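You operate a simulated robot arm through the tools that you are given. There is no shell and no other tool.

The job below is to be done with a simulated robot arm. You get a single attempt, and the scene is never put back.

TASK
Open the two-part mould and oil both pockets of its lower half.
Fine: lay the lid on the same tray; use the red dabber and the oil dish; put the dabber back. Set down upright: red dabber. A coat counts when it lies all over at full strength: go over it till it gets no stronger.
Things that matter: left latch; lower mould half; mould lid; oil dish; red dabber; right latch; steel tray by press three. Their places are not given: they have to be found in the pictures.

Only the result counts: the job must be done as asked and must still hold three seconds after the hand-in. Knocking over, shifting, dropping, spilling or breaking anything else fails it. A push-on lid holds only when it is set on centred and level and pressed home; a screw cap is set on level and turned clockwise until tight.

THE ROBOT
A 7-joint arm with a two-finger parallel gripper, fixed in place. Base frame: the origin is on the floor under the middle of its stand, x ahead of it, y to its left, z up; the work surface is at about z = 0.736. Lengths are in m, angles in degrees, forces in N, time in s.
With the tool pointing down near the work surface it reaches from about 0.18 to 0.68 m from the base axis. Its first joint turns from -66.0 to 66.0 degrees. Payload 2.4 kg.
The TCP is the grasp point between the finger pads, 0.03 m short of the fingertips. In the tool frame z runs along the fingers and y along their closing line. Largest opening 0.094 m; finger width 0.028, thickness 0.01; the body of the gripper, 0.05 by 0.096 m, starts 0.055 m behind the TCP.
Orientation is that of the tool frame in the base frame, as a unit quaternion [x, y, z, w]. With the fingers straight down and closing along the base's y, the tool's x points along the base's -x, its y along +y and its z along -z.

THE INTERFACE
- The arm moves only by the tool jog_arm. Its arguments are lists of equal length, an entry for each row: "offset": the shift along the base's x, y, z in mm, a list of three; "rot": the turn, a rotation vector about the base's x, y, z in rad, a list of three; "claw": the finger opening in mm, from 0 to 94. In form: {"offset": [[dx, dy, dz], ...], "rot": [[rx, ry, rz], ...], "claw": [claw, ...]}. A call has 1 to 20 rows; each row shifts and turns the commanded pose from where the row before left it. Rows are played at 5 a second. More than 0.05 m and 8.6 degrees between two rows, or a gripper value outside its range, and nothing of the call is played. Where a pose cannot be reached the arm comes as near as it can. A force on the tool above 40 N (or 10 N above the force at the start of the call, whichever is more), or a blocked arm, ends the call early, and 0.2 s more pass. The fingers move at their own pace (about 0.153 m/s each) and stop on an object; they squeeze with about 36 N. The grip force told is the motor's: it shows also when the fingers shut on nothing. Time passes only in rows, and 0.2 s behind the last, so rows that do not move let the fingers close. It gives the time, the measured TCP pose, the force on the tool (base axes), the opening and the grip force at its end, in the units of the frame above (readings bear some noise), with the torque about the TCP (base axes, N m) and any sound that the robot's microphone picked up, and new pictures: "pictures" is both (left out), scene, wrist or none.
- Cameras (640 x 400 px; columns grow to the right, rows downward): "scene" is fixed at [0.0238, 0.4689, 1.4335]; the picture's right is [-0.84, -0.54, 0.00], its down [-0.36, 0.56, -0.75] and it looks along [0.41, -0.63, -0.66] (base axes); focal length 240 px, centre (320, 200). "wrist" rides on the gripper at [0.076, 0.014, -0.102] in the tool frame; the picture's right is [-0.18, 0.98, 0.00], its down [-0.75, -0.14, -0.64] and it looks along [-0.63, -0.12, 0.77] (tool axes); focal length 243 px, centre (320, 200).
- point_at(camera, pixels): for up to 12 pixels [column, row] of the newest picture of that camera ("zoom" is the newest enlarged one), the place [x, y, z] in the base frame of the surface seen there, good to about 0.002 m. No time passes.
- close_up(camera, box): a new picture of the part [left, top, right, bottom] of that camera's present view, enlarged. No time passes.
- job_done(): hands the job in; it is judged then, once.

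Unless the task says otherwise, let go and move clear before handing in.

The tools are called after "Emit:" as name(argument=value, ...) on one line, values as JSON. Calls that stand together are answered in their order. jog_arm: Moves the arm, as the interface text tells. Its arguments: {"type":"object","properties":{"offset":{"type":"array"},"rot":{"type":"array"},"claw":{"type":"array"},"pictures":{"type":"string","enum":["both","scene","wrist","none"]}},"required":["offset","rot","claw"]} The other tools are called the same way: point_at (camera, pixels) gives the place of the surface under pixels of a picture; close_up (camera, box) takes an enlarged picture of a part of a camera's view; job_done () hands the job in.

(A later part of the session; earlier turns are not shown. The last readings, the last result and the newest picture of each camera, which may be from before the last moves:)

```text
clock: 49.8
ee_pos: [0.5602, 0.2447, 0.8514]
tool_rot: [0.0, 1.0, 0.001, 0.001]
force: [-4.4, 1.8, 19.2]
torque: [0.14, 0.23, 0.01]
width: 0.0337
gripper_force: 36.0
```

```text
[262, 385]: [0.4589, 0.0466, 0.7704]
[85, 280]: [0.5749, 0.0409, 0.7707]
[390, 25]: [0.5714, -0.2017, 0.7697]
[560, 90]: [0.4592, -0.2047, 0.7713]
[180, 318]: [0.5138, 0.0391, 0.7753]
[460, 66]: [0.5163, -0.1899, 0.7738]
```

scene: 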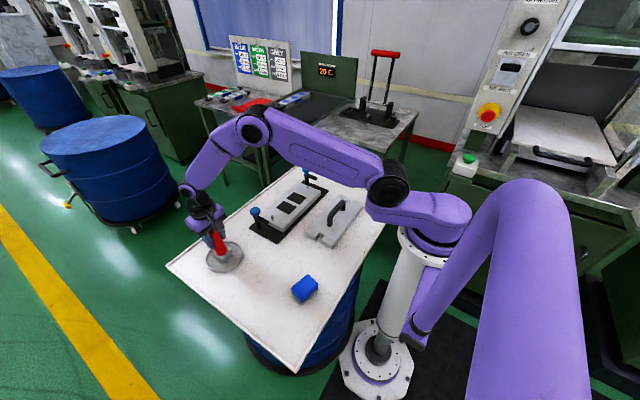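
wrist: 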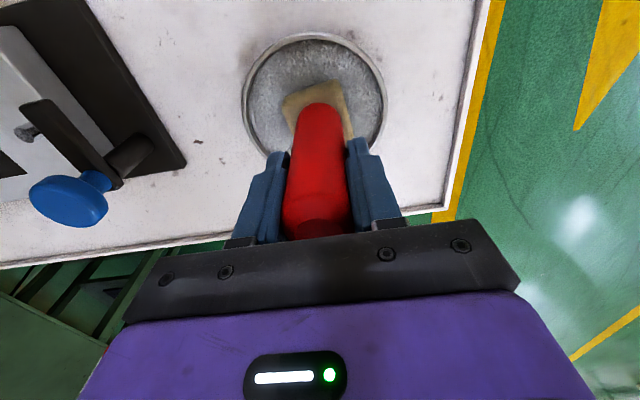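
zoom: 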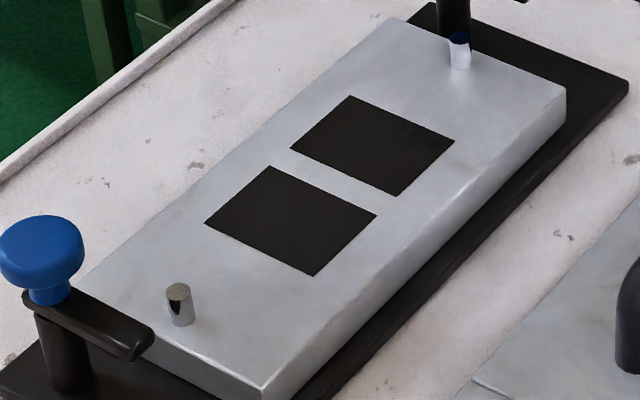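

Pocket L spans x 0.484–0.551, y -0.072 to -0.022; pocket R x 0.485–0.551, y -0.140 to -0.090, both at z≈0.770. I'll lift high over the knob and bring the dabber above pocket L.

Emit:
jog_arm(offset=[[0, 0, 5], [0, 0, 20], [0, 0, 30], [0, 0, 30], [0, 0, 30], [-4, -42, 0], [-4, -42, 0], [-4, -42, 0], [-4, -42, 0], [-4, -42, 0], [-5, -42, 0], [-5, -40, 0], [0, 0, -30], [0, 0, -30], [0, 0, -15], [0, 0, 0], [0, 0, 0]], rot=[[0, 0, 0], [0, 0, 0], [0, 0, 0], [0, 0, 0], [0, 0, 0], [0, 0, 0], [0, 0, 0], [0, 0, 0], [0, 0, 0], [0, 0, 0], [0, 0, 0], [0, 0, 0], [0, 0, 0], [0, 0, 0], [0, 0, 0], [0, 0, 0], [0, 0, 0]], claw=[10, 10, 10, 10, 10, 10, 10, 10, 10, 10, 10, 10, 10, 10, 10, 10, 10])

Emit:
close_up(camera="wrist", box=[200, 40, 440, 240])

Emit:
close_up(camera="scene", box=[240, 160, 340, 240])

```text
clock: 53.4
ee_pos: [0.5295, -0.0512, 0.8905]
tool_rot: [0.0, 1.0, 0.0, 0.0]
force: [0.4, 0.3, -1.2]
torque: [-0.01, -0.01, 0.02]
width: 0.033
gripper_force: 35.6
```

scene: 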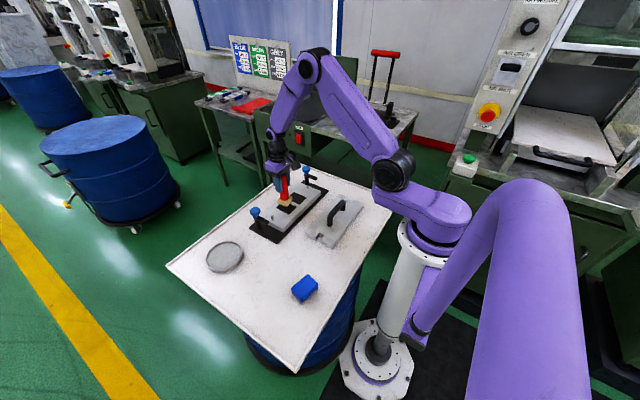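
wrist: 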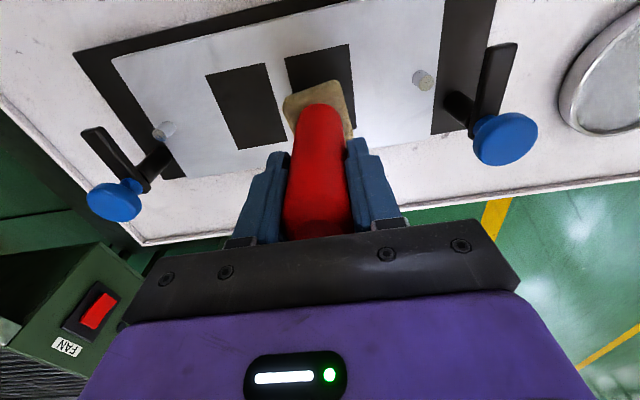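

```text
2.00 times, centred on (320, 140) of wrist
```

zoom: 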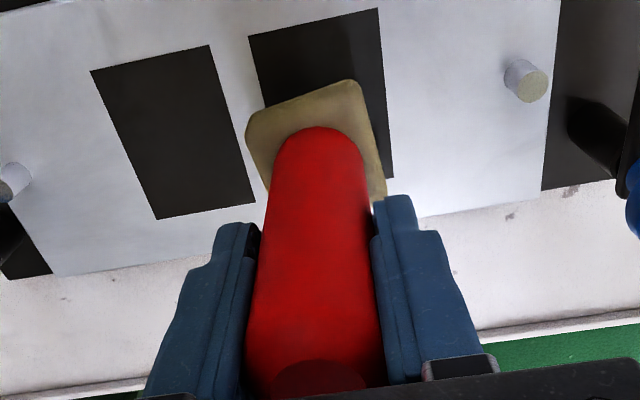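

```text
5.00 times, centred on (290, 200) of scene
```

zoom: 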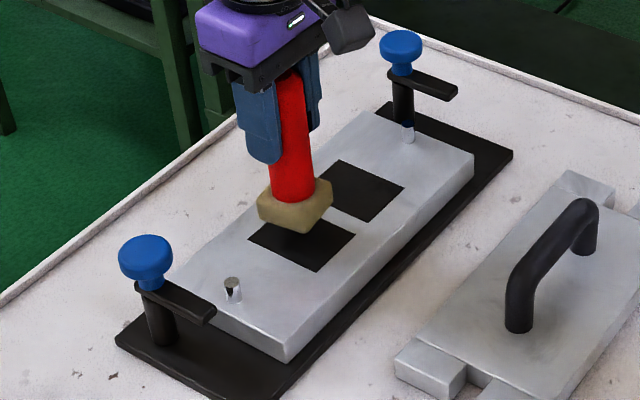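

The foot hovers about 20 mm above pocket L. I'll check its exact position before touching.

Emit:
point_at(camera="wrist", pixels=[[285, 101], [337, 82], [348, 130], [310, 95], [343, 105], [286, 110], [285, 60], [349, 45], [355, 128], [293, 90]])

Emit:
point_at(camera="zoom", pixels=[[262, 215], [300, 232], [330, 205], [296, 215], [258, 190], [328, 185]])

```text
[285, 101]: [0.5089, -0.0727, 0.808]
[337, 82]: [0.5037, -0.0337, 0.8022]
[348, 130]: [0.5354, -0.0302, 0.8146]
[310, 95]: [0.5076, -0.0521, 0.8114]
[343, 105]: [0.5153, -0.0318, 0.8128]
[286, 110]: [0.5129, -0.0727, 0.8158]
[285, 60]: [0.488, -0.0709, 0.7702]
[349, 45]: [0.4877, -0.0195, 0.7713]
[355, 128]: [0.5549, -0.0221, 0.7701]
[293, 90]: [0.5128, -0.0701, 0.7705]
```

```text
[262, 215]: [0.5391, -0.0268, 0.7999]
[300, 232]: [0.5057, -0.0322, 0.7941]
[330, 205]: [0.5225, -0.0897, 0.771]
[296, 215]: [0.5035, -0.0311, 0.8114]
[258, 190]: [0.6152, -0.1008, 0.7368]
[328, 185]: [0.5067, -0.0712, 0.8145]
```

The foot's centre is near (0.527, -0.052). I'll nudge (+2, +1.5) mm and lower toward contact with the pocket.

Emit:
jog_arm(offset=[[2, 1.5, 0], [0, 0, -8], [0, 0, -8], [0, 0, -3], [0, 0, 0]], rot=[[0, 0, 0], [0, 0, 0], [0, 0, 0], [0, 0, 0], [0, 0, 0]], claw=[10, 10, 10, 10, 10], pictures="none")

Emit:
jog_arm(offset=[[0, 0, -1], [0, 0, 0]], rot=[[0, 0, 0], [0, 0, 0]], claw=[10, 10], pictures="none")

```text
clock: 54.6
ee_pos: [0.5328, -0.0489, 0.8693]
tool_rot: [0.001, 1.0, 0.0, 0.0]
force: [0.1, 0.6, -1.8]
torque: [-0.01, 0.04, 0.0]
width: 0.0334
gripper_force: 35.3
```

```text
clock: 55.2
ee_pos: [0.533, -0.0481, 0.8693]
tool_rot: [0.002, 1.0, 0.0, 0.0]
force: [0.0, -0.1, -1.8]
torque: [-0.01, 0.03, -0.01]
width: 0.0333
gripper_force: 35.7
```

No contact yet (−1.8 N is just the dabber's weight); lowering 1 mm at a time.

Emit:
jog_arm(offset=[[0, 0, -1], [0, 0, 0]], rot=[[0, 0, 0], [0, 0, 0]], claw=[10, 10], pictures="none")

Emit:
jog_arm(offset=[[0, 0, -1], [0, 0, 0]], rot=[[0, 0, 0], [0, 0, 0]], claw=[10, 10], pictures="none")

```text
clock: 55.8
ee_pos: [0.533, -0.0474, 0.8703]
tool_rot: [0.0, 1.0, 0.0, 0.0]
force: [-9.2, 0.6, 23.3]
torque: [-0.01, 0.36, 0.02]
width: 0.0333
gripper_force: 35.8
```

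```text
clock: 56.3
ee_pos: [0.5335, -0.048, 0.8692]
tool_rot: [0.002, 1.0, 0.0, 0.0]
force: [-3.9, 1.4, 10.1]
torque: [0.04, 0.21, 0.04]
width: 0.0331
gripper_force: 36.5
stopped in row 2: the force on the tool passed its limit at 41 N (the readings are from after the stop); the commanded pose is now the measured one
```

The stop came at 41 N, and the commanded pose is reset; the stiffness is ~25 N/mm, so contact needs only ~0.5 mm. I'll lift 15 mm and look at the coat left behind.

Emit:
jog_arm(offset=[[0, 0, 5], [0, 0, 15], [-20, 0, 20], [0, 0, 0]], rot=[[0, 0, 0], [0, 0, 0], [0, 0, 0], [0, 0, 0]], claw=[10, 10, 10, 10], pictures="both")

Emit:
close_up(camera="scene", box=[260, 180, 320, 230])

Emit:
close_up(camera="wrist", box=[200, 40, 440, 240])

```text
clock: 57.3
ee_pos: [0.5133, -0.0469, 0.9105]
tool_rot: [0.002, 1.0, 0.001, 0.001]
force: [-0.1, 0.1, -1.1]
torque: [-0.02, 0.04, 0.02]
width: 0.0333
gripper_force: 36.0
```

scene: 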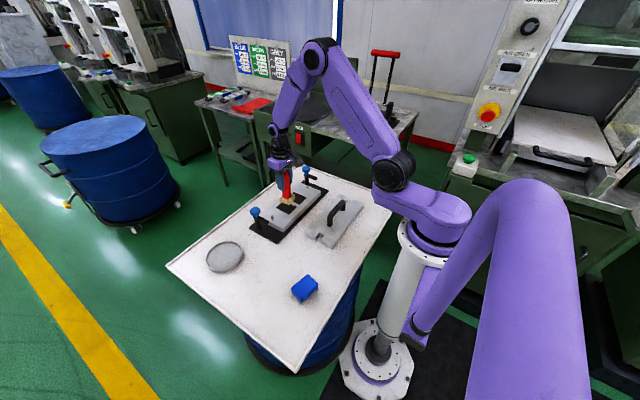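
wrist: 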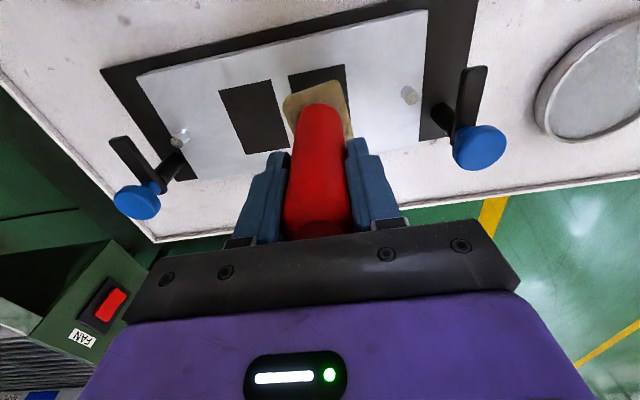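

```text
8.00 times, centred on (290, 205) of scene
```

zoom: 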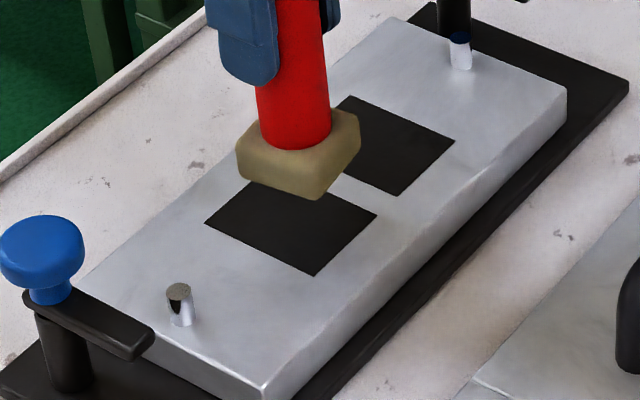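

```text
2.00 times, centred on (320, 140) of wrist
```

zoom: 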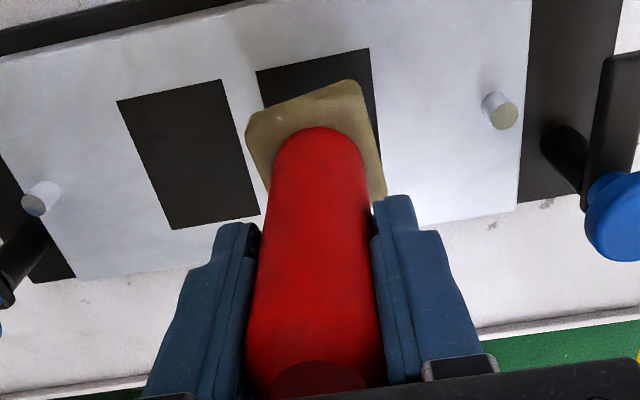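

The near part of pocket L still looks dark after the press. I'll zoom in more to see if there is any trace.

Emit:
close_up(camera="scene", box=[280, 200, 312, 220])

```text
16.00 times, centred on (296, 210) of scene
```

zoom: 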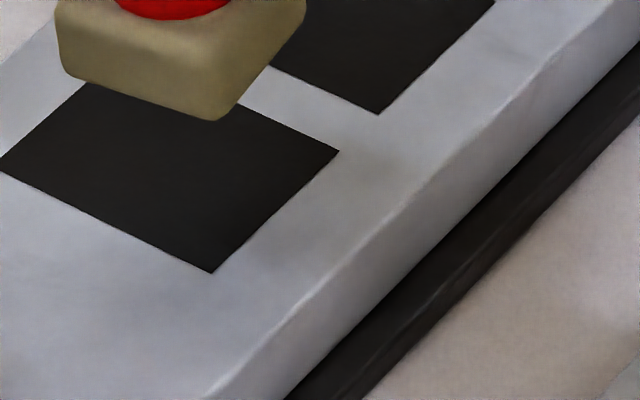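

No trace is visible, so the coat probably needs wiping strokes rather than a single dab. I'll lower to light contact again and then stroke along x.

Emit:
jog_arm(offset=[[0, 0, -15], [0, 0, -15], [0, 0, -8], [0, 0, 0]], rot=[[0, 0, 0], [0, 0, 0], [0, 0, 0], [0, 0, 0]], claw=[10, 10, 10, 10], pictures="none")

Emit:
jog_arm(offset=[[0, 0, -0.5], [0, 0, 0]], rot=[[0, 0, 0], [0, 0, 0]], claw=[10, 10], pictures="none")

```text
clock: 58.3
ee_pos: [0.5138, -0.0474, 0.871]
tool_rot: [0.002, 1.0, 0.0, 0.001]
force: [-0.5, 0.3, -1.0]
torque: [-0.02, 0.0, -0.02]
width: 0.0334
gripper_force: 35.4
```

```text
clock: 58.9
ee_pos: [0.5139, -0.0468, 0.8703]
tool_rot: [0.002, 1.0, 0.0, 0.001]
force: [-0.1, -0.6, -1.3]
torque: [0.0, 0.01, 0.03]
width: 0.0331
gripper_force: 36.0
```

Emit:
jog_arm(offset=[[0, 0, -0.5], [0, 0, 0]], rot=[[0, 0, 0], [0, 0, 0]], claw=[10, 10], pictures="none")

Emit:
jog_arm(offset=[[0, 0, -0.3], [0, 0, 0]], rot=[[0, 0, 0], [0, 0, 0]], claw=[10, 10], pictures="none")

```text
clock: 59.5
ee_pos: [0.5137, -0.0476, 0.8691]
tool_rot: [0.003, 1.0, 0.0, 0.001]
force: [0.0, 0.3, -0.7]
torque: [0.0, 0.03, -0.02]
width: 0.0333
gripper_force: 36.0
```

```text
clock: 60.1
ee_pos: [0.5136, -0.0477, 0.8683]
tool_rot: [0.001, 1.0, 0.0, 0.001]
force: [0.0, -0.1, -0.9]
torque: [0.01, 0.0, -0.01]
width: 0.0329
gripper_force: 35.7
```

Still no contact at z 0.868 (the dabber seems to have slid up ~1 mm in the grip during the hard press). Continuing down in 0.5 mm steps.

Emit:
jog_arm(offset=[[0, 0, -0.5], [0, 0, 0]], rot=[[0, 0, 0], [0, 0, 0]], claw=[10, 10], pictures="none")

Emit:
jog_arm(offset=[[0, 0, -0.4], [0, 0, 0]], rot=[[0, 0, 0], [0, 0, 0]], claw=[10, 10], pictures="none")

```text
clock: 60.7
ee_pos: [0.5128, -0.048, 0.8695]
tool_rot: [0.001, 1.0, 0.0, 0.0]
force: [-0.1, -0.5, -0.3]
torque: [-0.03, -0.02, 0.03]
width: 0.0332
gripper_force: 36.0
```

```text
clock: 61.3
ee_pos: [0.5143, -0.0477, 0.8676]
tool_rot: [0.002, 1.0, 0.0, 0.001]
force: [-3.1, -4.3, 5.9]
torque: [-0.4, 0.17, -0.09]
width: 0.0332
gripper_force: 35.8
```

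Contact at ~6 N. Now I'll stroke +x in 4 mm steps at this height and watch the force.

Emit:
jog_arm(offset=[[4, 0, 0], [4, 0, 0], [4, 0, 0], [4, 0, 0], [0, 0, 0]], rot=[[0, 0, 0], [0, 0, 0], [0, 0, 0], [0, 0, 0], [0, 0, 0]], claw=[10, 10, 10, 10, 10], pictures="none")

Emit:
jog_arm(offset=[[-4, 0, 0], [-4, 0, 0], [-4, 0, 0], [-4, 0, 0], [-4, 0, 0], [0, 0, 0]], rot=[[0, 0, 0], [0, 0, 0], [0, 0, 0], [0, 0, 0], [0, 0, 0], [0, 0, 0]], claw=[10, 10, 10, 10, 10, 10], pictures="both")

Emit:
close_up(camera="scene", box=[260, 180, 320, 230])

```text
clock: 62.3
ee_pos: [0.5259, -0.0461, 0.8697]
tool_rot: [0.002, 1.0, 0.0, -0.006]
force: [-4.5, 1.7, 11.7]
torque: [-0.15, 0.2, -0.06]
width: 0.0334
gripper_force: 36.1
stopped in row 5: the force on the tool passed its limit at 42 N (the readings are from after the stop); the commanded pose is now the measured one
```

```text
clock: 63.7
ee_pos: [0.5062, -0.0448, 0.8694]
tool_rot: [0.002, 1.0, 0.001, -0.005]
force: [7.2, -1.2, 12.0]
torque: [-0.34, -1.06, 0.14]
width: 0.0332
gripper_force: 35.8
```

scene: 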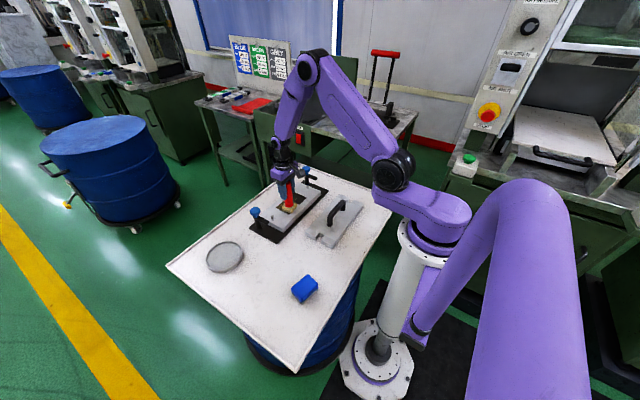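
wrist: 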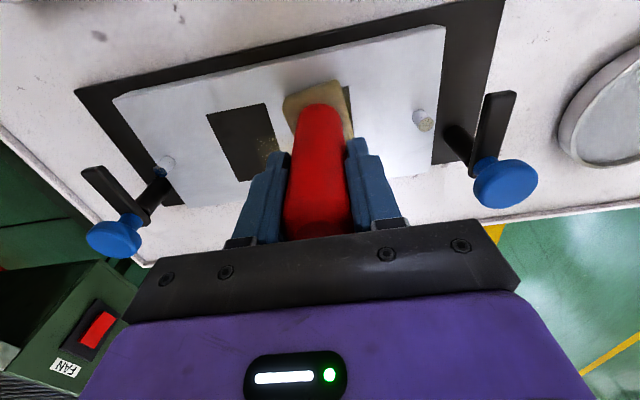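

```text
8.00 times, centred on (290, 205) of scene
```

zoom: 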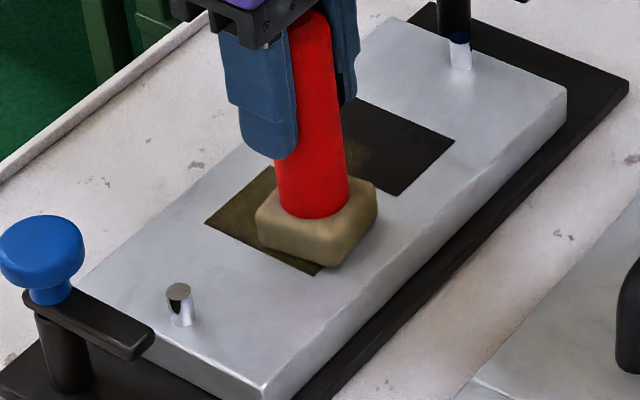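

The wiping works: pocket L now shows a yellowish coat (zoom (240,210)). Strokes toward -x stay at a steady 12 N, while +x digs in, so I'll raise 0.6 mm for the +x stroke and shift y slightly.

Emit:
jog_arm(offset=[[0, 0, 0.6], [4, 0, 0], [4, 0, 0], [4, 0, 0], [4, 0, 0], [4, 0, 0], [4, 0, 0], [0, 0, 0]], rot=[[0, 0, 0], [0, 0, 0], [0, 0, 0], [0, 0, 0], [0, 0, 0], [0, 0, 0], [0, 0, 0], [0, 0, 0]], claw=[10, 10, 10, 10, 10, 10, 10, 10], pictures="both")

Emit:
close_up(camera="scene", box=[260, 180, 320, 230])

```text
clock: 64.5
ee_pos: [0.5078, -0.0465, 0.8701]
tool_rot: [0.002, 1.0, 0.001, -0.013]
force: [-5.6, 1.3, 13.1]
torque: [-0.16, 0.17, -0.08]
width: 0.0335
gripper_force: 35.6
stopped in row 3: the force on the tool passed its limit at 45 N (the readings are from after the stop); the commanded pose is now the measured one
```

scene: 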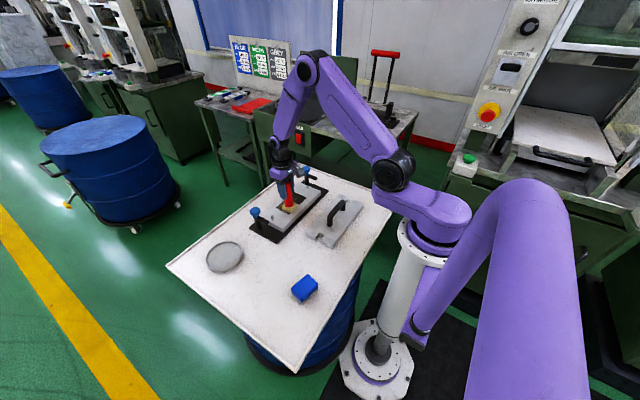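
wrist: 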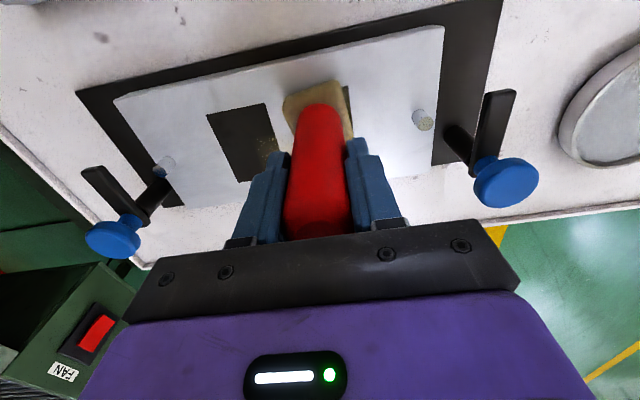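

```text
8.00 times, centred on (290, 205) of scene
```

zoom: 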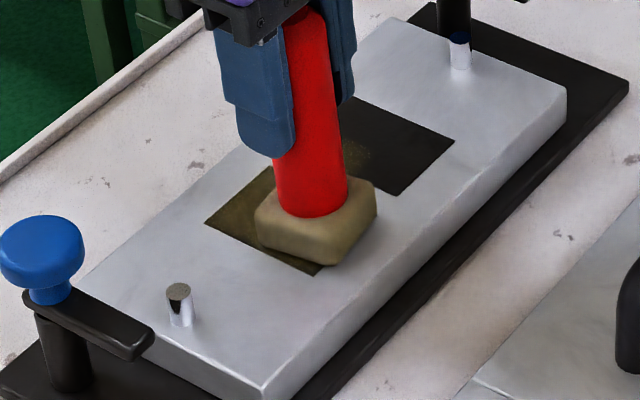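

The stops have left a 1.5° tilt about y in the commanded pose. I'll lift, undo the tilt (-0.026 rad about y), and look at the coat.

Emit:
jog_arm(offset=[[0, 0, 5], [0, 0, 20], [0, 0, 25], [0, 40, 25], [0, 40, 0], [0, 0, 0]], rot=[[0, 0, 0], [0, -0.026, 0], [0, 0, 0], [0, 0, 0], [0, 0, 0], [0, 0, 0]], claw=[10, 10, 10, 10, 10, 10], pictures="both")

Emit:
close_up(camera="scene", box=[260, 180, 320, 230])

Emit:
close_up(camera="scene", box=[220, 130, 320, 230])

```text
clock: 65.9
ee_pos: [0.5103, 0.033, 0.9428]
tool_rot: [0.002, 1.0, 0.0, 0.001]
force: [-0.5, -0.5, -0.9]
torque: [0.0, 0.02, -0.04]
width: 0.0331
gripper_force: 35.5
```

scene: 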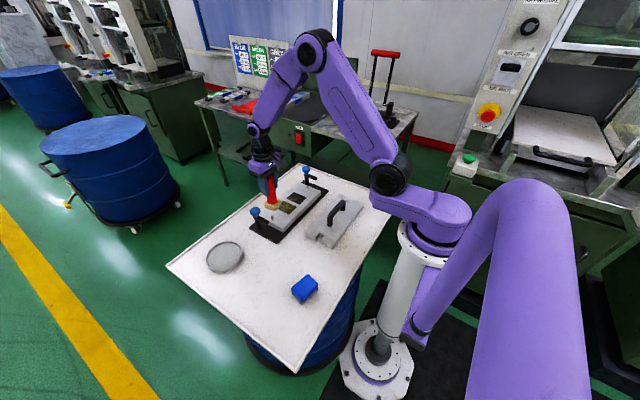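
wrist: 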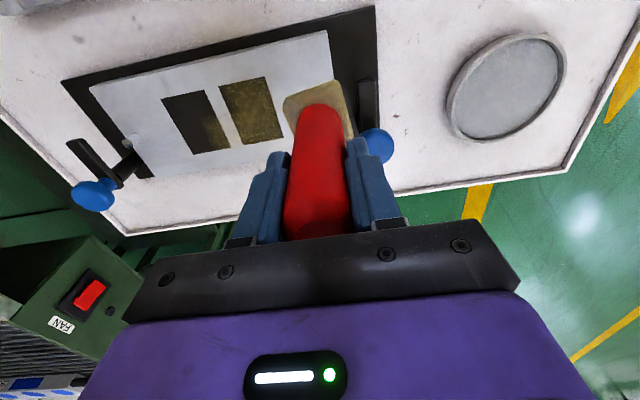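

```text
8.00 times, centred on (290, 205) of scene
```

zoom: 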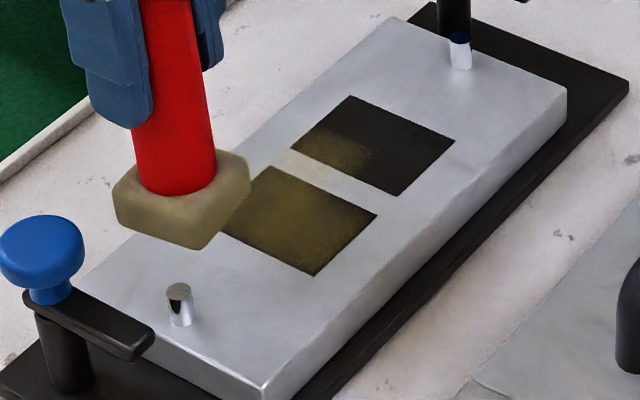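

```text
4.00 times, centred on (270, 180) of scene
```

zoom: 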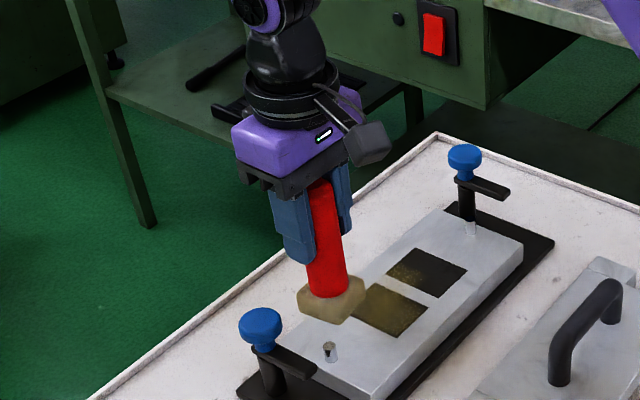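

Pocket L has taken a good coat, uneven near its edges, and pocket R has a partial smear. I'll look from the wrist camera in detail.

Emit:
close_up(camera="wrist", box=[130, 50, 330, 170])

Emit:
close_up(camera="scene", box=[274, 188, 322, 218])

```text
3.20 times, centred on (230, 110) of wrist
```

zoom: 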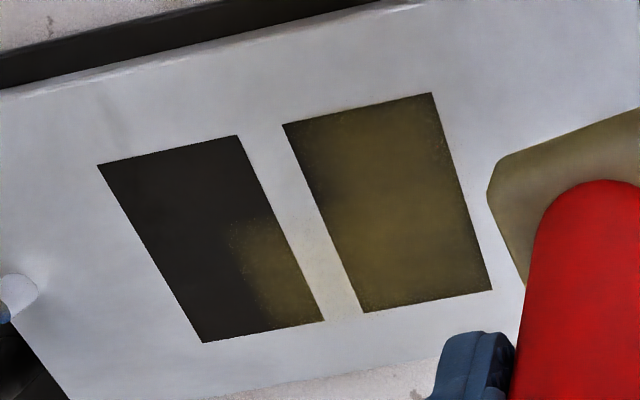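

```text
13.33 times, centred on (298, 203) of scene
```

zoom: 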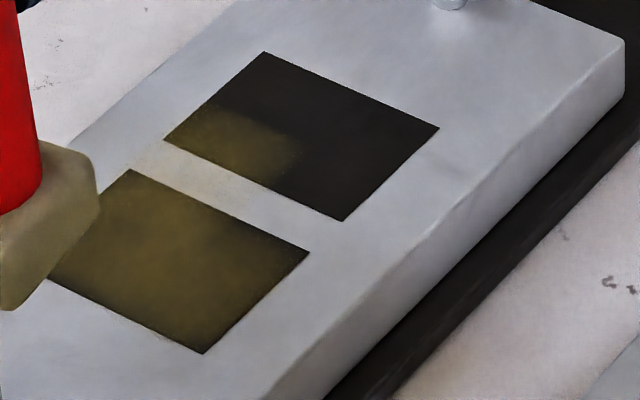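

Pocket L is mostly covered but weaker toward its -x/-y corner; pocket R is only smeared at one corner. I'll re-dip for fresh oil, lifting over the knob first.

Emit:
jog_arm(offset=[[0, 0, 25], [8, 40, 5], [10, 42, 0], [10, 42, 0], [10, 42, 0], [10, 44, 0], [0, 0, -30], [0, 0, -40], [0, 0, -35], [0, 0, -5], [0, 0, 0]], rot=[[0, 0, 0], [0, 0, 0], [0, 0, 0], [0, 0, 0], [0, 0, 0], [0, 0, 0], [0, 0, 0], [0, 0, 0], [0, 0, 0], [0, 0, 0], [0, 0, 0]], claw=[10, 10, 10, 10, 10, 10, 10, 10, 10, 10, 10], pictures="both")

Emit:
close_up(camera="scene", box=[180, 200, 300, 300])

Emit:
close_up(camera="wrist", box=[200, 0, 440, 160])

```text
clock: 68.3
ee_pos: [0.5551, 0.2461, 0.8619]
tool_rot: [0.002, 1.0, 0.001, 0.0]
force: [-0.4, -1.1, -1.0]
torque: [-0.01, -0.02, -0.01]
width: 0.0331
gripper_force: 36.2
```

scene: 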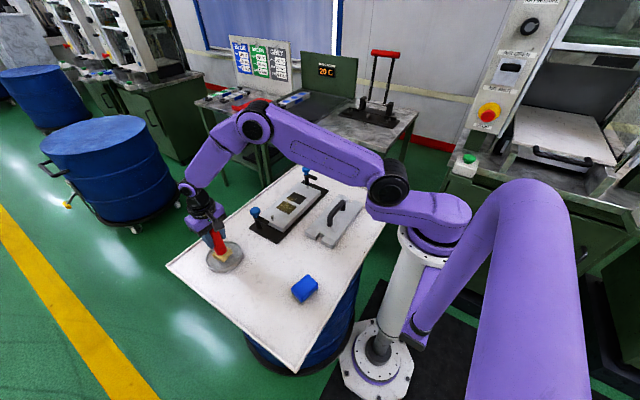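
wrist: 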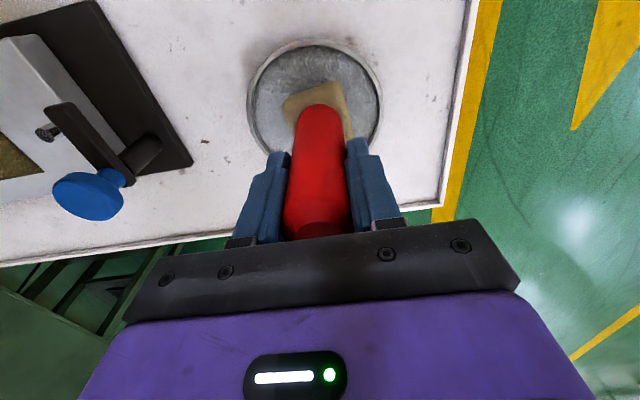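

```text
4.00 times, centred on (240, 250) of scene
```

zoom: 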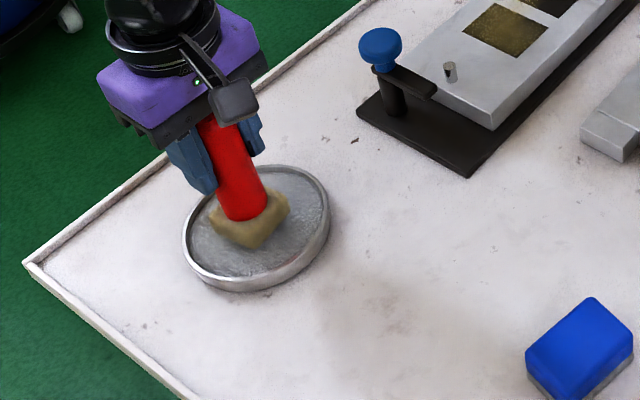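

```text
2.50 times, centred on (320, 80) of wrist
```

zoom: 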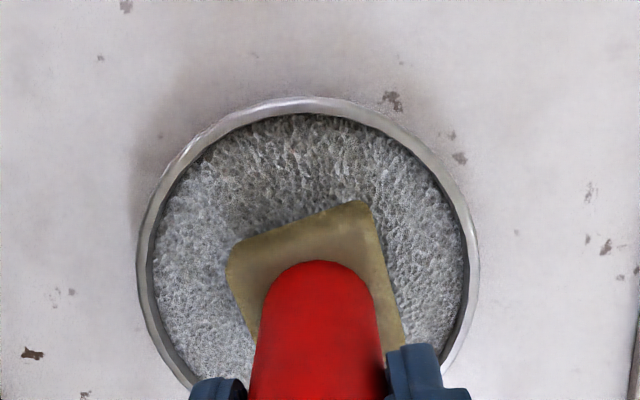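

The foot is centred over the dish, about 11 mm above the oil. I'll lower 10 mm then feel for contact.

Emit:
jog_arm(offset=[[0, 0, -5], [0, 0, -4], [0, 0, -1], [0, 0, 0]], rot=[[0, 0, 0], [0, 0, 0], [0, 0, 0], [0, 0, 0]], claw=[10, 10, 10, 10], pictures="none")

Emit:
jog_arm(offset=[[0, 0, -0.7], [0, 0, 0]], rot=[[0, 0, 0], [0, 0, 0]], claw=[10, 10], pictures="none")

```text
clock: 69.3
ee_pos: [0.5564, 0.2453, 0.8538]
tool_rot: [0.003, 1.0, 0.0, 0.0]
force: [-0.3, 0.1, -0.8]
torque: [0.01, 0.03, 0.03]
width: 0.0331
gripper_force: 36.1
```

```text
clock: 69.9
ee_pos: [0.5541, 0.2429, 0.8521]
tool_rot: [0.003, 1.0, 0.0, -0.001]
force: [0.7, 1.6, -1.2]
torque: [0.01, -0.02, 0.03]
width: 0.0331
gripper_force: 35.8
```

Emit:
jog_arm(offset=[[0, 0, -1], [0, 0, 0]], rot=[[0, 0, 0], [0, 0, 0]], claw=[10, 10], pictures="none")

Emit:
jog_arm(offset=[[0, 0, -0.7], [0, 0, 0]], rot=[[0, 0, 0], [0, 0, 0]], claw=[10, 10], pictures="none")

```text
clock: 70.5
ee_pos: [0.556, 0.2438, 0.8517]
tool_rot: [0.003, 1.0, 0.0, 0.001]
force: [0.8, -0.4, -0.5]
torque: [-0.04, 0.03, 0.0]
width: 0.0333
gripper_force: 36.3
```

```text
clock: 71.1
ee_pos: [0.5569, 0.2433, 0.8519]
tool_rot: [0.003, 1.0, 0.001, 0.0]
force: [-0.2, -0.7, -1.9]
torque: [-0.04, 0.0, 0.02]
width: 0.033
gripper_force: 35.7
```

No contact yet; continuing down in small steps.

Emit:
jog_arm(offset=[[0, 0, -0.7], [0, 0, 0]], rot=[[0, 0, 0], [0, 0, 0]], claw=[10, 10], pictures="none")

Emit:
jog_arm(offset=[[0, 0, -0.6], [0, 0, 0]], rot=[[0, 0, 0], [0, 0, 0]], claw=[10, 10], pictures="scene")

Emit:
close_up(camera="scene", box=[180, 200, 300, 300])

```text
clock: 71.7
ee_pos: [0.5561, 0.2427, 0.8509]
tool_rot: [0.002, 1.0, 0.001, 0.0]
force: [0.2, 0.2, -0.6]
torque: [0.0, 0.03, 0.01]
width: 0.033
gripper_force: 35.8
```

```text
clock: 72.3
ee_pos: [0.5562, 0.2441, 0.8515]
tool_rot: [0.003, 1.0, 0.001, 0.0]
force: [-0.4, -0.7, 0.2]
torque: [-0.07, -0.06, 0.03]
width: 0.0331
gripper_force: 35.9
```

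scene: 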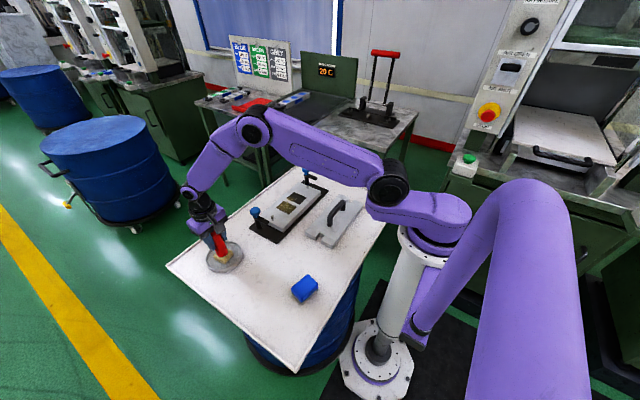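

```text
4.00 times, centred on (240, 250) of scene
```

zoom: 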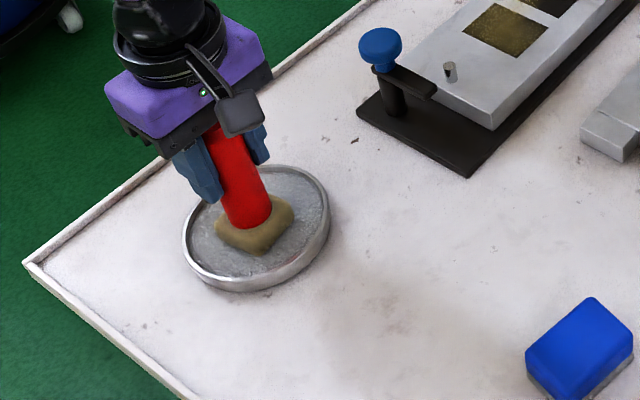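

Contact is just beginning (0.2 N); one more 0.5 mm press and hold a little.

Emit:
jog_arm(offset=[[0, 0, -0.5], [0, 0, 0], [0, 0, 0]], rot=[[0, 0, 0], [0, 0, 0], [0, 0, 0]], claw=[10, 10, 10], pictures="scene")

Emit:
close_up(camera="scene", box=[180, 200, 300, 300])

```text
clock: 73.1
ee_pos: [0.5558, 0.244, 0.8492]
tool_rot: [0.003, 1.0, 0.001, 0.001]
force: [-4.3, -1.7, 12.5]
torque: [-0.43, 0.0, -0.15]
width: 0.0331
gripper_force: 36.4
```

scene: 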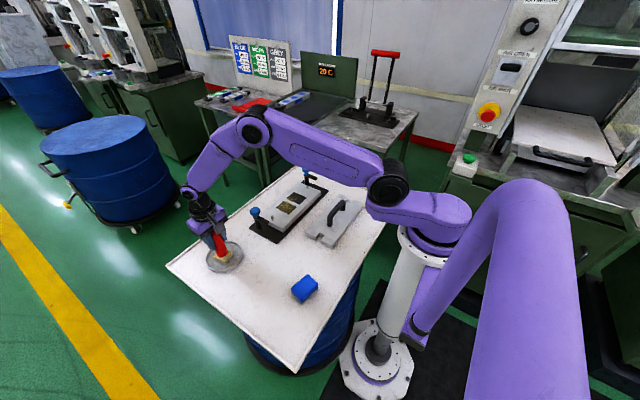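

```text
4.00 times, centred on (240, 250) of scene
```

zoom: 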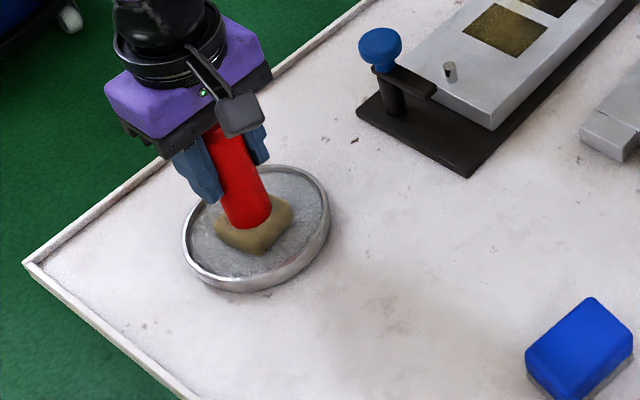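

Loaded (12.5 N press, foot fully yellow). Now I lift high and carry it above pocket R's +x end, near TCP (0.531, -0.113).

Emit:
jog_arm(offset=[[0, 0, 5], [0, 0, 25], [0, 0, 45], [0, 0, 45], [-3, -45, 0], [-3, -45, 0], [-3, -45, 0], [-3, -45, 0], [-3, -45, 0], [-3, -45, 0], [-3, -45, 0], [-4, -42, 0], [0, 0, -40], [0, 0, -40], [0, 0, -12], [0, 0, 0], [0, 0, 0]], rot=[[0, 0, 0], [0, 0, 0], [0, 0, 0], [0, 0, 0], [0, 0, 0], [0, 0, 0], [0, 0, 0], [0, 0, 0], [0, 0, 0], [0, 0, 0], [0, 0, 0], [0, 0, 0], [0, 0, 0], [0, 0, 0], [0, 0, 0], [0, 0, 0], [0, 0, 0]], claw=[10, 10, 10, 10, 10, 10, 10, 10, 10, 10, 10, 10, 10, 10, 10, 10, 10], pictures="both")

Emit:
close_up(camera="wrist", box=[200, 40, 440, 190])

Emit:
close_up(camera="scene", box=[250, 170, 330, 230])

```text
clock: 76.7
ee_pos: [0.5332, -0.114, 0.8779]
tool_rot: [0.002, 1.0, 0.001, 0.0]
force: [0.1, 0.5, -1.7]
torque: [0.01, 0.03, 0.0]
width: 0.0332
gripper_force: 36.0
```

scene: 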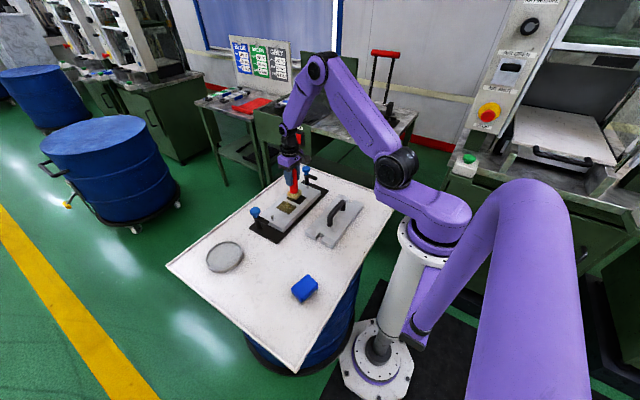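
wrist: 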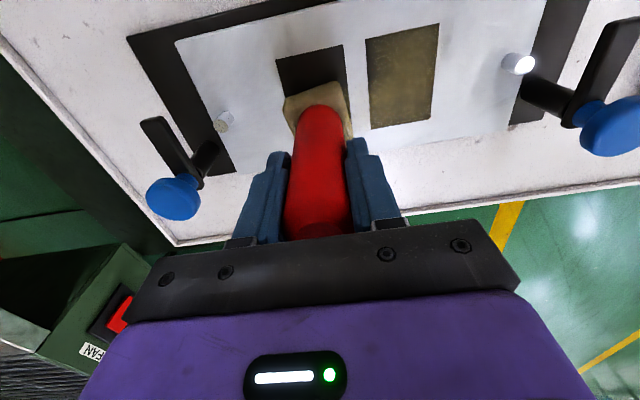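

```text
2.67 times, centred on (320, 115) of wrist
```

zoom: 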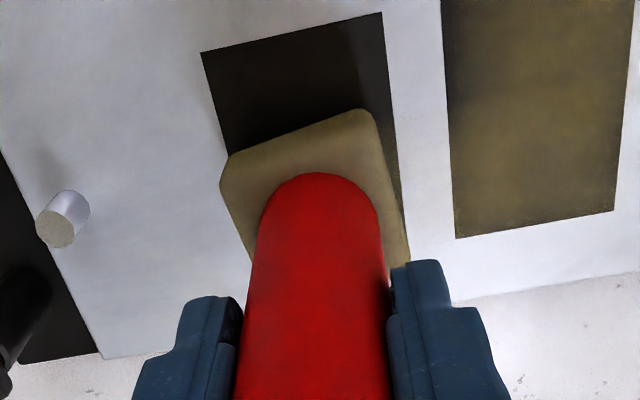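

```text
6.67 times, centred on (290, 200) of scene
```

zoom: 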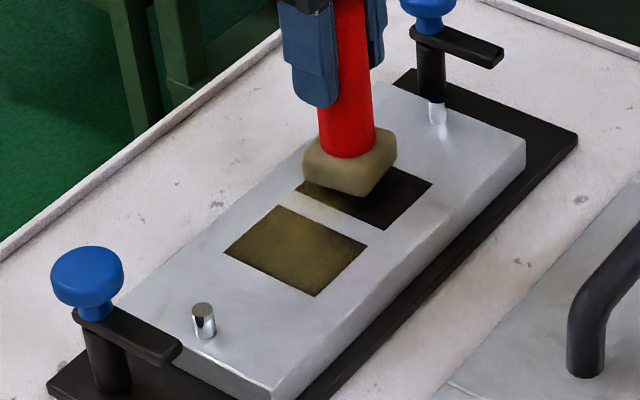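

The loaded foot is over pocket R's +x end, about 10 mm up. I'll lower 8 mm, then feel for contact.

Emit:
jog_arm(offset=[[0, 0, -4], [0, 0, -3], [0, 0, -1], [0, 0, 0]], rot=[[0, 0, 0], [0, 0, 0], [0, 0, 0], [0, 0, 0]], claw=[10, 10, 10, 10], pictures="none")

Emit:
jog_arm(offset=[[0, 0, -0.6], [0, 0, 0]], rot=[[0, 0, 0], [0, 0, 0]], claw=[10, 10], pictures="none")

```text
clock: 77.7
ee_pos: [0.5323, -0.1137, 0.8709]
tool_rot: [0.002, 1.0, 0.001, 0.0]
force: [0.1, -0.1, -1.0]
torque: [-0.02, 0.01, 0.02]
width: 0.0331
gripper_force: 36.0
```

```text
clock: 78.3
ee_pos: [0.5312, -0.1122, 0.8695]
tool_rot: [0.003, 1.0, 0.001, 0.0]
force: [-0.6, -0.2, 0.0]
torque: [0.01, 0.03, -0.01]
width: 0.0331
gripper_force: 35.6
```

Emit:
jog_arm(offset=[[0, 0, -0.6], [0, 0, 0]], rot=[[0, 0, 0], [0, 0, 0]], claw=[10, 10], pictures="none")

Emit:
jog_arm(offset=[[0, 0, -0.5], [0, 0, 0]], rot=[[0, 0, 0], [0, 0, 0]], claw=[10, 10], pictures="none")

```text
clock: 78.9
ee_pos: [0.5309, -0.1131, 0.868]
tool_rot: [0.002, 1.0, 0.0, 0.002]
force: [-2.3, 1.4, 13.8]
torque: [-0.1, -0.11, 0.0]
width: 0.0332
gripper_force: 35.8
```

```text
clock: 79.5
ee_pos: [0.5322, -0.113, 0.8695]
tool_rot: [0.003, 1.0, 0.001, 0.001]
force: [-8.3, 2.8, 35.2]
torque: [0.11, -0.08, 0.08]
width: 0.0332
gripper_force: 35.5
```

That overshot to 35 N; I'll raise 0.8 mm to a light press, then do small y strokes here.

Emit:
jog_arm(offset=[[0, 0, 0.8], [0, 0, 0]], rot=[[0, 0, 0], [0, 0, 0]], claw=[10, 10], pictures="none")

Emit:
jog_arm(offset=[[0, -2, 0], [0, -2, 0], [0, 2, 0], [0, 2, 0], [0, 0, 0]], rot=[[0, 0, 0], [0, 0, 0], [0, 0, 0], [0, 0, 0], [0, 0, 0]], claw=[10, 10, 10, 10, 10], pictures="none")

```text
clock: 80.1
ee_pos: [0.5314, -0.1134, 0.8684]
tool_rot: [0.003, 1.0, 0.001, 0.001]
force: [-1.7, 3.2, 22.8]
torque: [0.01, -0.37, 0.03]
width: 0.0332
gripper_force: 35.7
```

```text
clock: 81.3
ee_pos: [0.5309, -0.1173, 0.8691]
tool_rot: [0.005, 1.0, 0.001, 0.0]
force: [-0.3, -8.4, 11.3]
torque: [-1.01, -0.3, -0.17]
width: 0.0332
gripper_force: 36.2
```

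Steady at 11 N. Now a -x stroke of 24 mm.

Emit:
jog_arm(offset=[[-4, 0, 0], [-4, 0, 0], [-4, 0, 0], [-4, 0, 0], [-4, 0, 0], [-4, 0, 0], [0, 0, 0]], rot=[[0, 0, 0], [0, 0, 0], [0, 0, 0], [0, 0, 0], [0, 0, 0], [0, 0, 0], [0, 0, 0]], claw=[10, 10, 10, 10, 10, 10, 10], pictures="scene")

Emit:
close_up(camera="scene", box=[260, 180, 320, 230])

```text
clock: 82.9
ee_pos: [0.5068, -0.1146, 0.8677]
tool_rot: [0.002, 1.0, 0.001, 0.0]
force: [3.8, 1.8, 3.0]
torque: [0.1, -0.55, 0.12]
width: 0.0331
gripper_force: 35.3
```

scene: 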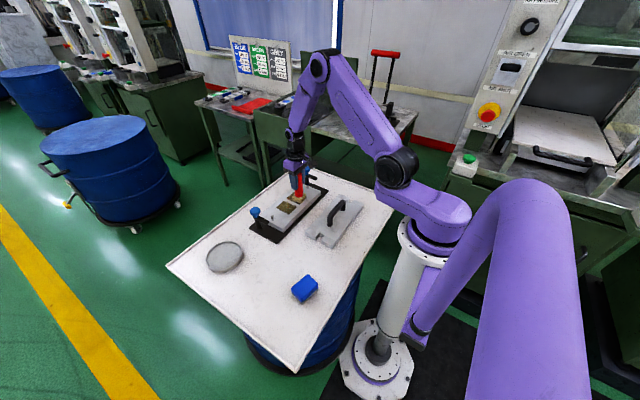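

```text
8.00 times, centred on (290, 205) of scene
```

zoom: 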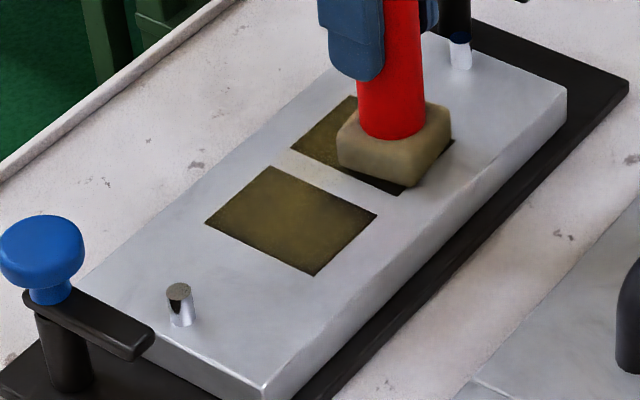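

Pocket R is turning yellow. Force is now 3 N; I'll shift +3 mm in y and stroke back +x.

Emit:
jog_arm(offset=[[0, 2, 0], [0, 1.5, 0], [4, 0, 0.1], [4, 0, 0.1], [4, 0, 0.1], [4, 0, 0.1], [4, 0, 0.1], [4, 0, 0], [0, 0, 0]], rot=[[0, 0, 0], [0, 0, 0], [0, 0, 0], [0, 0, 0], [0, 0, 0], [0, 0, 0], [0, 0, 0], [0, 0, 0], [0, 0, 0]], claw=[10, 10, 10, 10, 10, 10, 10, 10, 10], pictures="scene")

Emit:
close_up(camera="scene", box=[260, 180, 320, 230])

```text
clock: 84.9
ee_pos: [0.5312, -0.1093, 0.8704]
tool_rot: [0.003, 1.0, 0.001, 0.0]
force: [1.6, -0.2, -1.6]
torque: [0.0, 0.01, 0.03]
width: 0.033
gripper_force: 35.9
```

scene: 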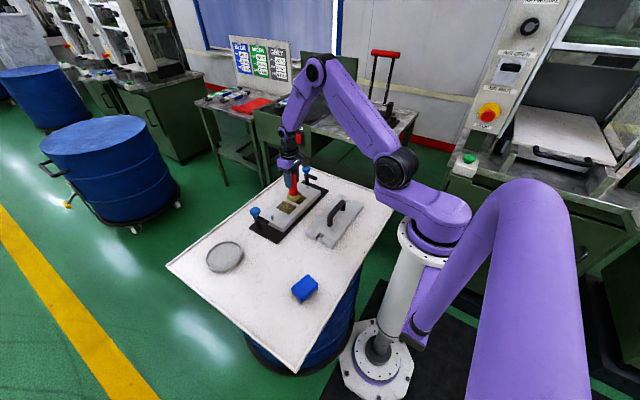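

```text
8.00 times, centred on (290, 205) of scene
```

zoom: 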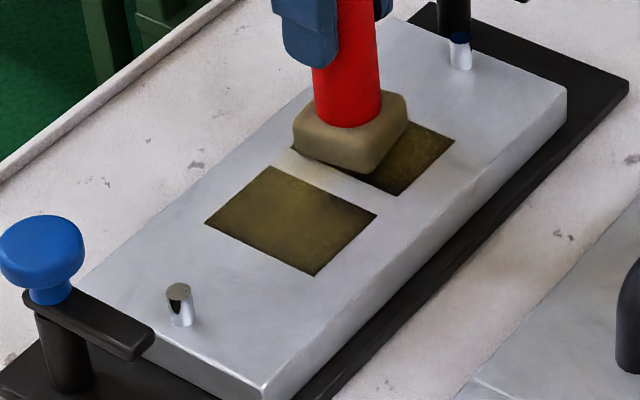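

The pad lifted off during that stroke (-1.6 N). I'll lower to contact again here and stroke -x along this y.

Emit:
jog_arm(offset=[[0, 0, -0.6], [0, 0, 0]], rot=[[0, 0, 0], [0, 0, 0]], claw=[10, 10], pictures="none")

Emit:
jog_arm(offset=[[0, 0, -0.4], [0, 0, 0]], rot=[[0, 0, 0], [0, 0, 0]], claw=[10, 10], pictures="none")

```text
clock: 85.5
ee_pos: [0.5308, -0.1104, 0.8695]
tool_rot: [0.002, 1.0, 0.001, 0.001]
force: [-0.4, -0.4, -0.7]
torque: [0.0, 0.05, 0.01]
width: 0.0333
gripper_force: 35.5
```

```text
clock: 86.1
ee_pos: [0.5304, -0.1097, 0.8693]
tool_rot: [0.003, 1.0, 0.001, 0.0]
force: [-1.6, -0.1, 4.8]
torque: [-0.06, 0.03, 0.0]
width: 0.0332
gripper_force: 36.5
```

Contact at 5 N. I'll press 0.3 mm more, move +2 mm to cover the far edge, wiggle in y, then stroke -x.

Emit:
jog_arm(offset=[[0, 0, -0.3], [2, 0, 0], [0, -2, 0], [0, 2, 0], [-4, 0, 0], [-4, 0, 0], [-4, 0, 0], [-4, 0, 0], [-4, 0, 0], [-4, 0, -0.1], [-3, 0, -0.1], [0, 0, 0]], rot=[[0, 0, 0], [0, 0, 0], [0, 0, 0], [0, 0, 0], [0, 0, 0], [0, 0, 0], [0, 0, 0], [0, 0, 0], [0, 0, 0], [0, 0, 0], [0, 0, 0], [0, 0, 0]], claw=[10, 10, 10, 10, 10, 10, 10, 10, 10, 10, 10, 10], pictures="scene")

Emit:
close_up(camera="scene", box=[260, 180, 320, 230])

```text
clock: 88.7
ee_pos: [0.5079, -0.1103, 0.8676]
tool_rot: [0.002, 1.0, 0.0, 0.003]
force: [12.9, 3.5, 16.5]
torque: [0.11, -1.0, 0.12]
width: 0.033
gripper_force: 35.7
```

scene: 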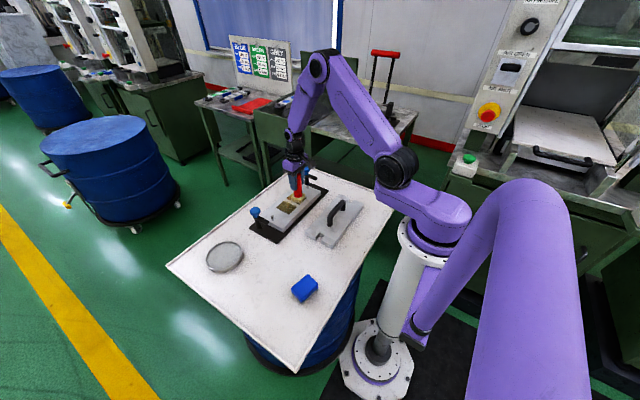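

```text
8.00 times, centred on (290, 205) of scene
```

zoom: 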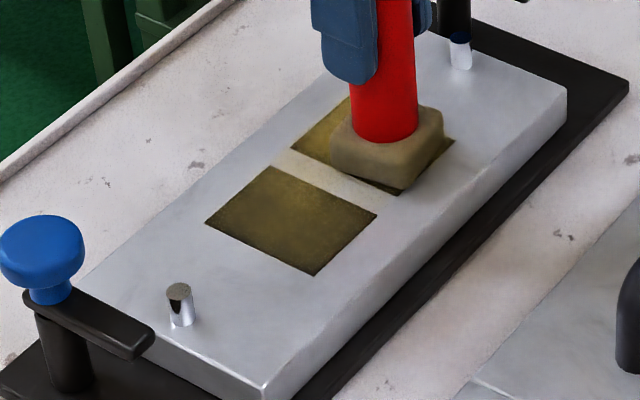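

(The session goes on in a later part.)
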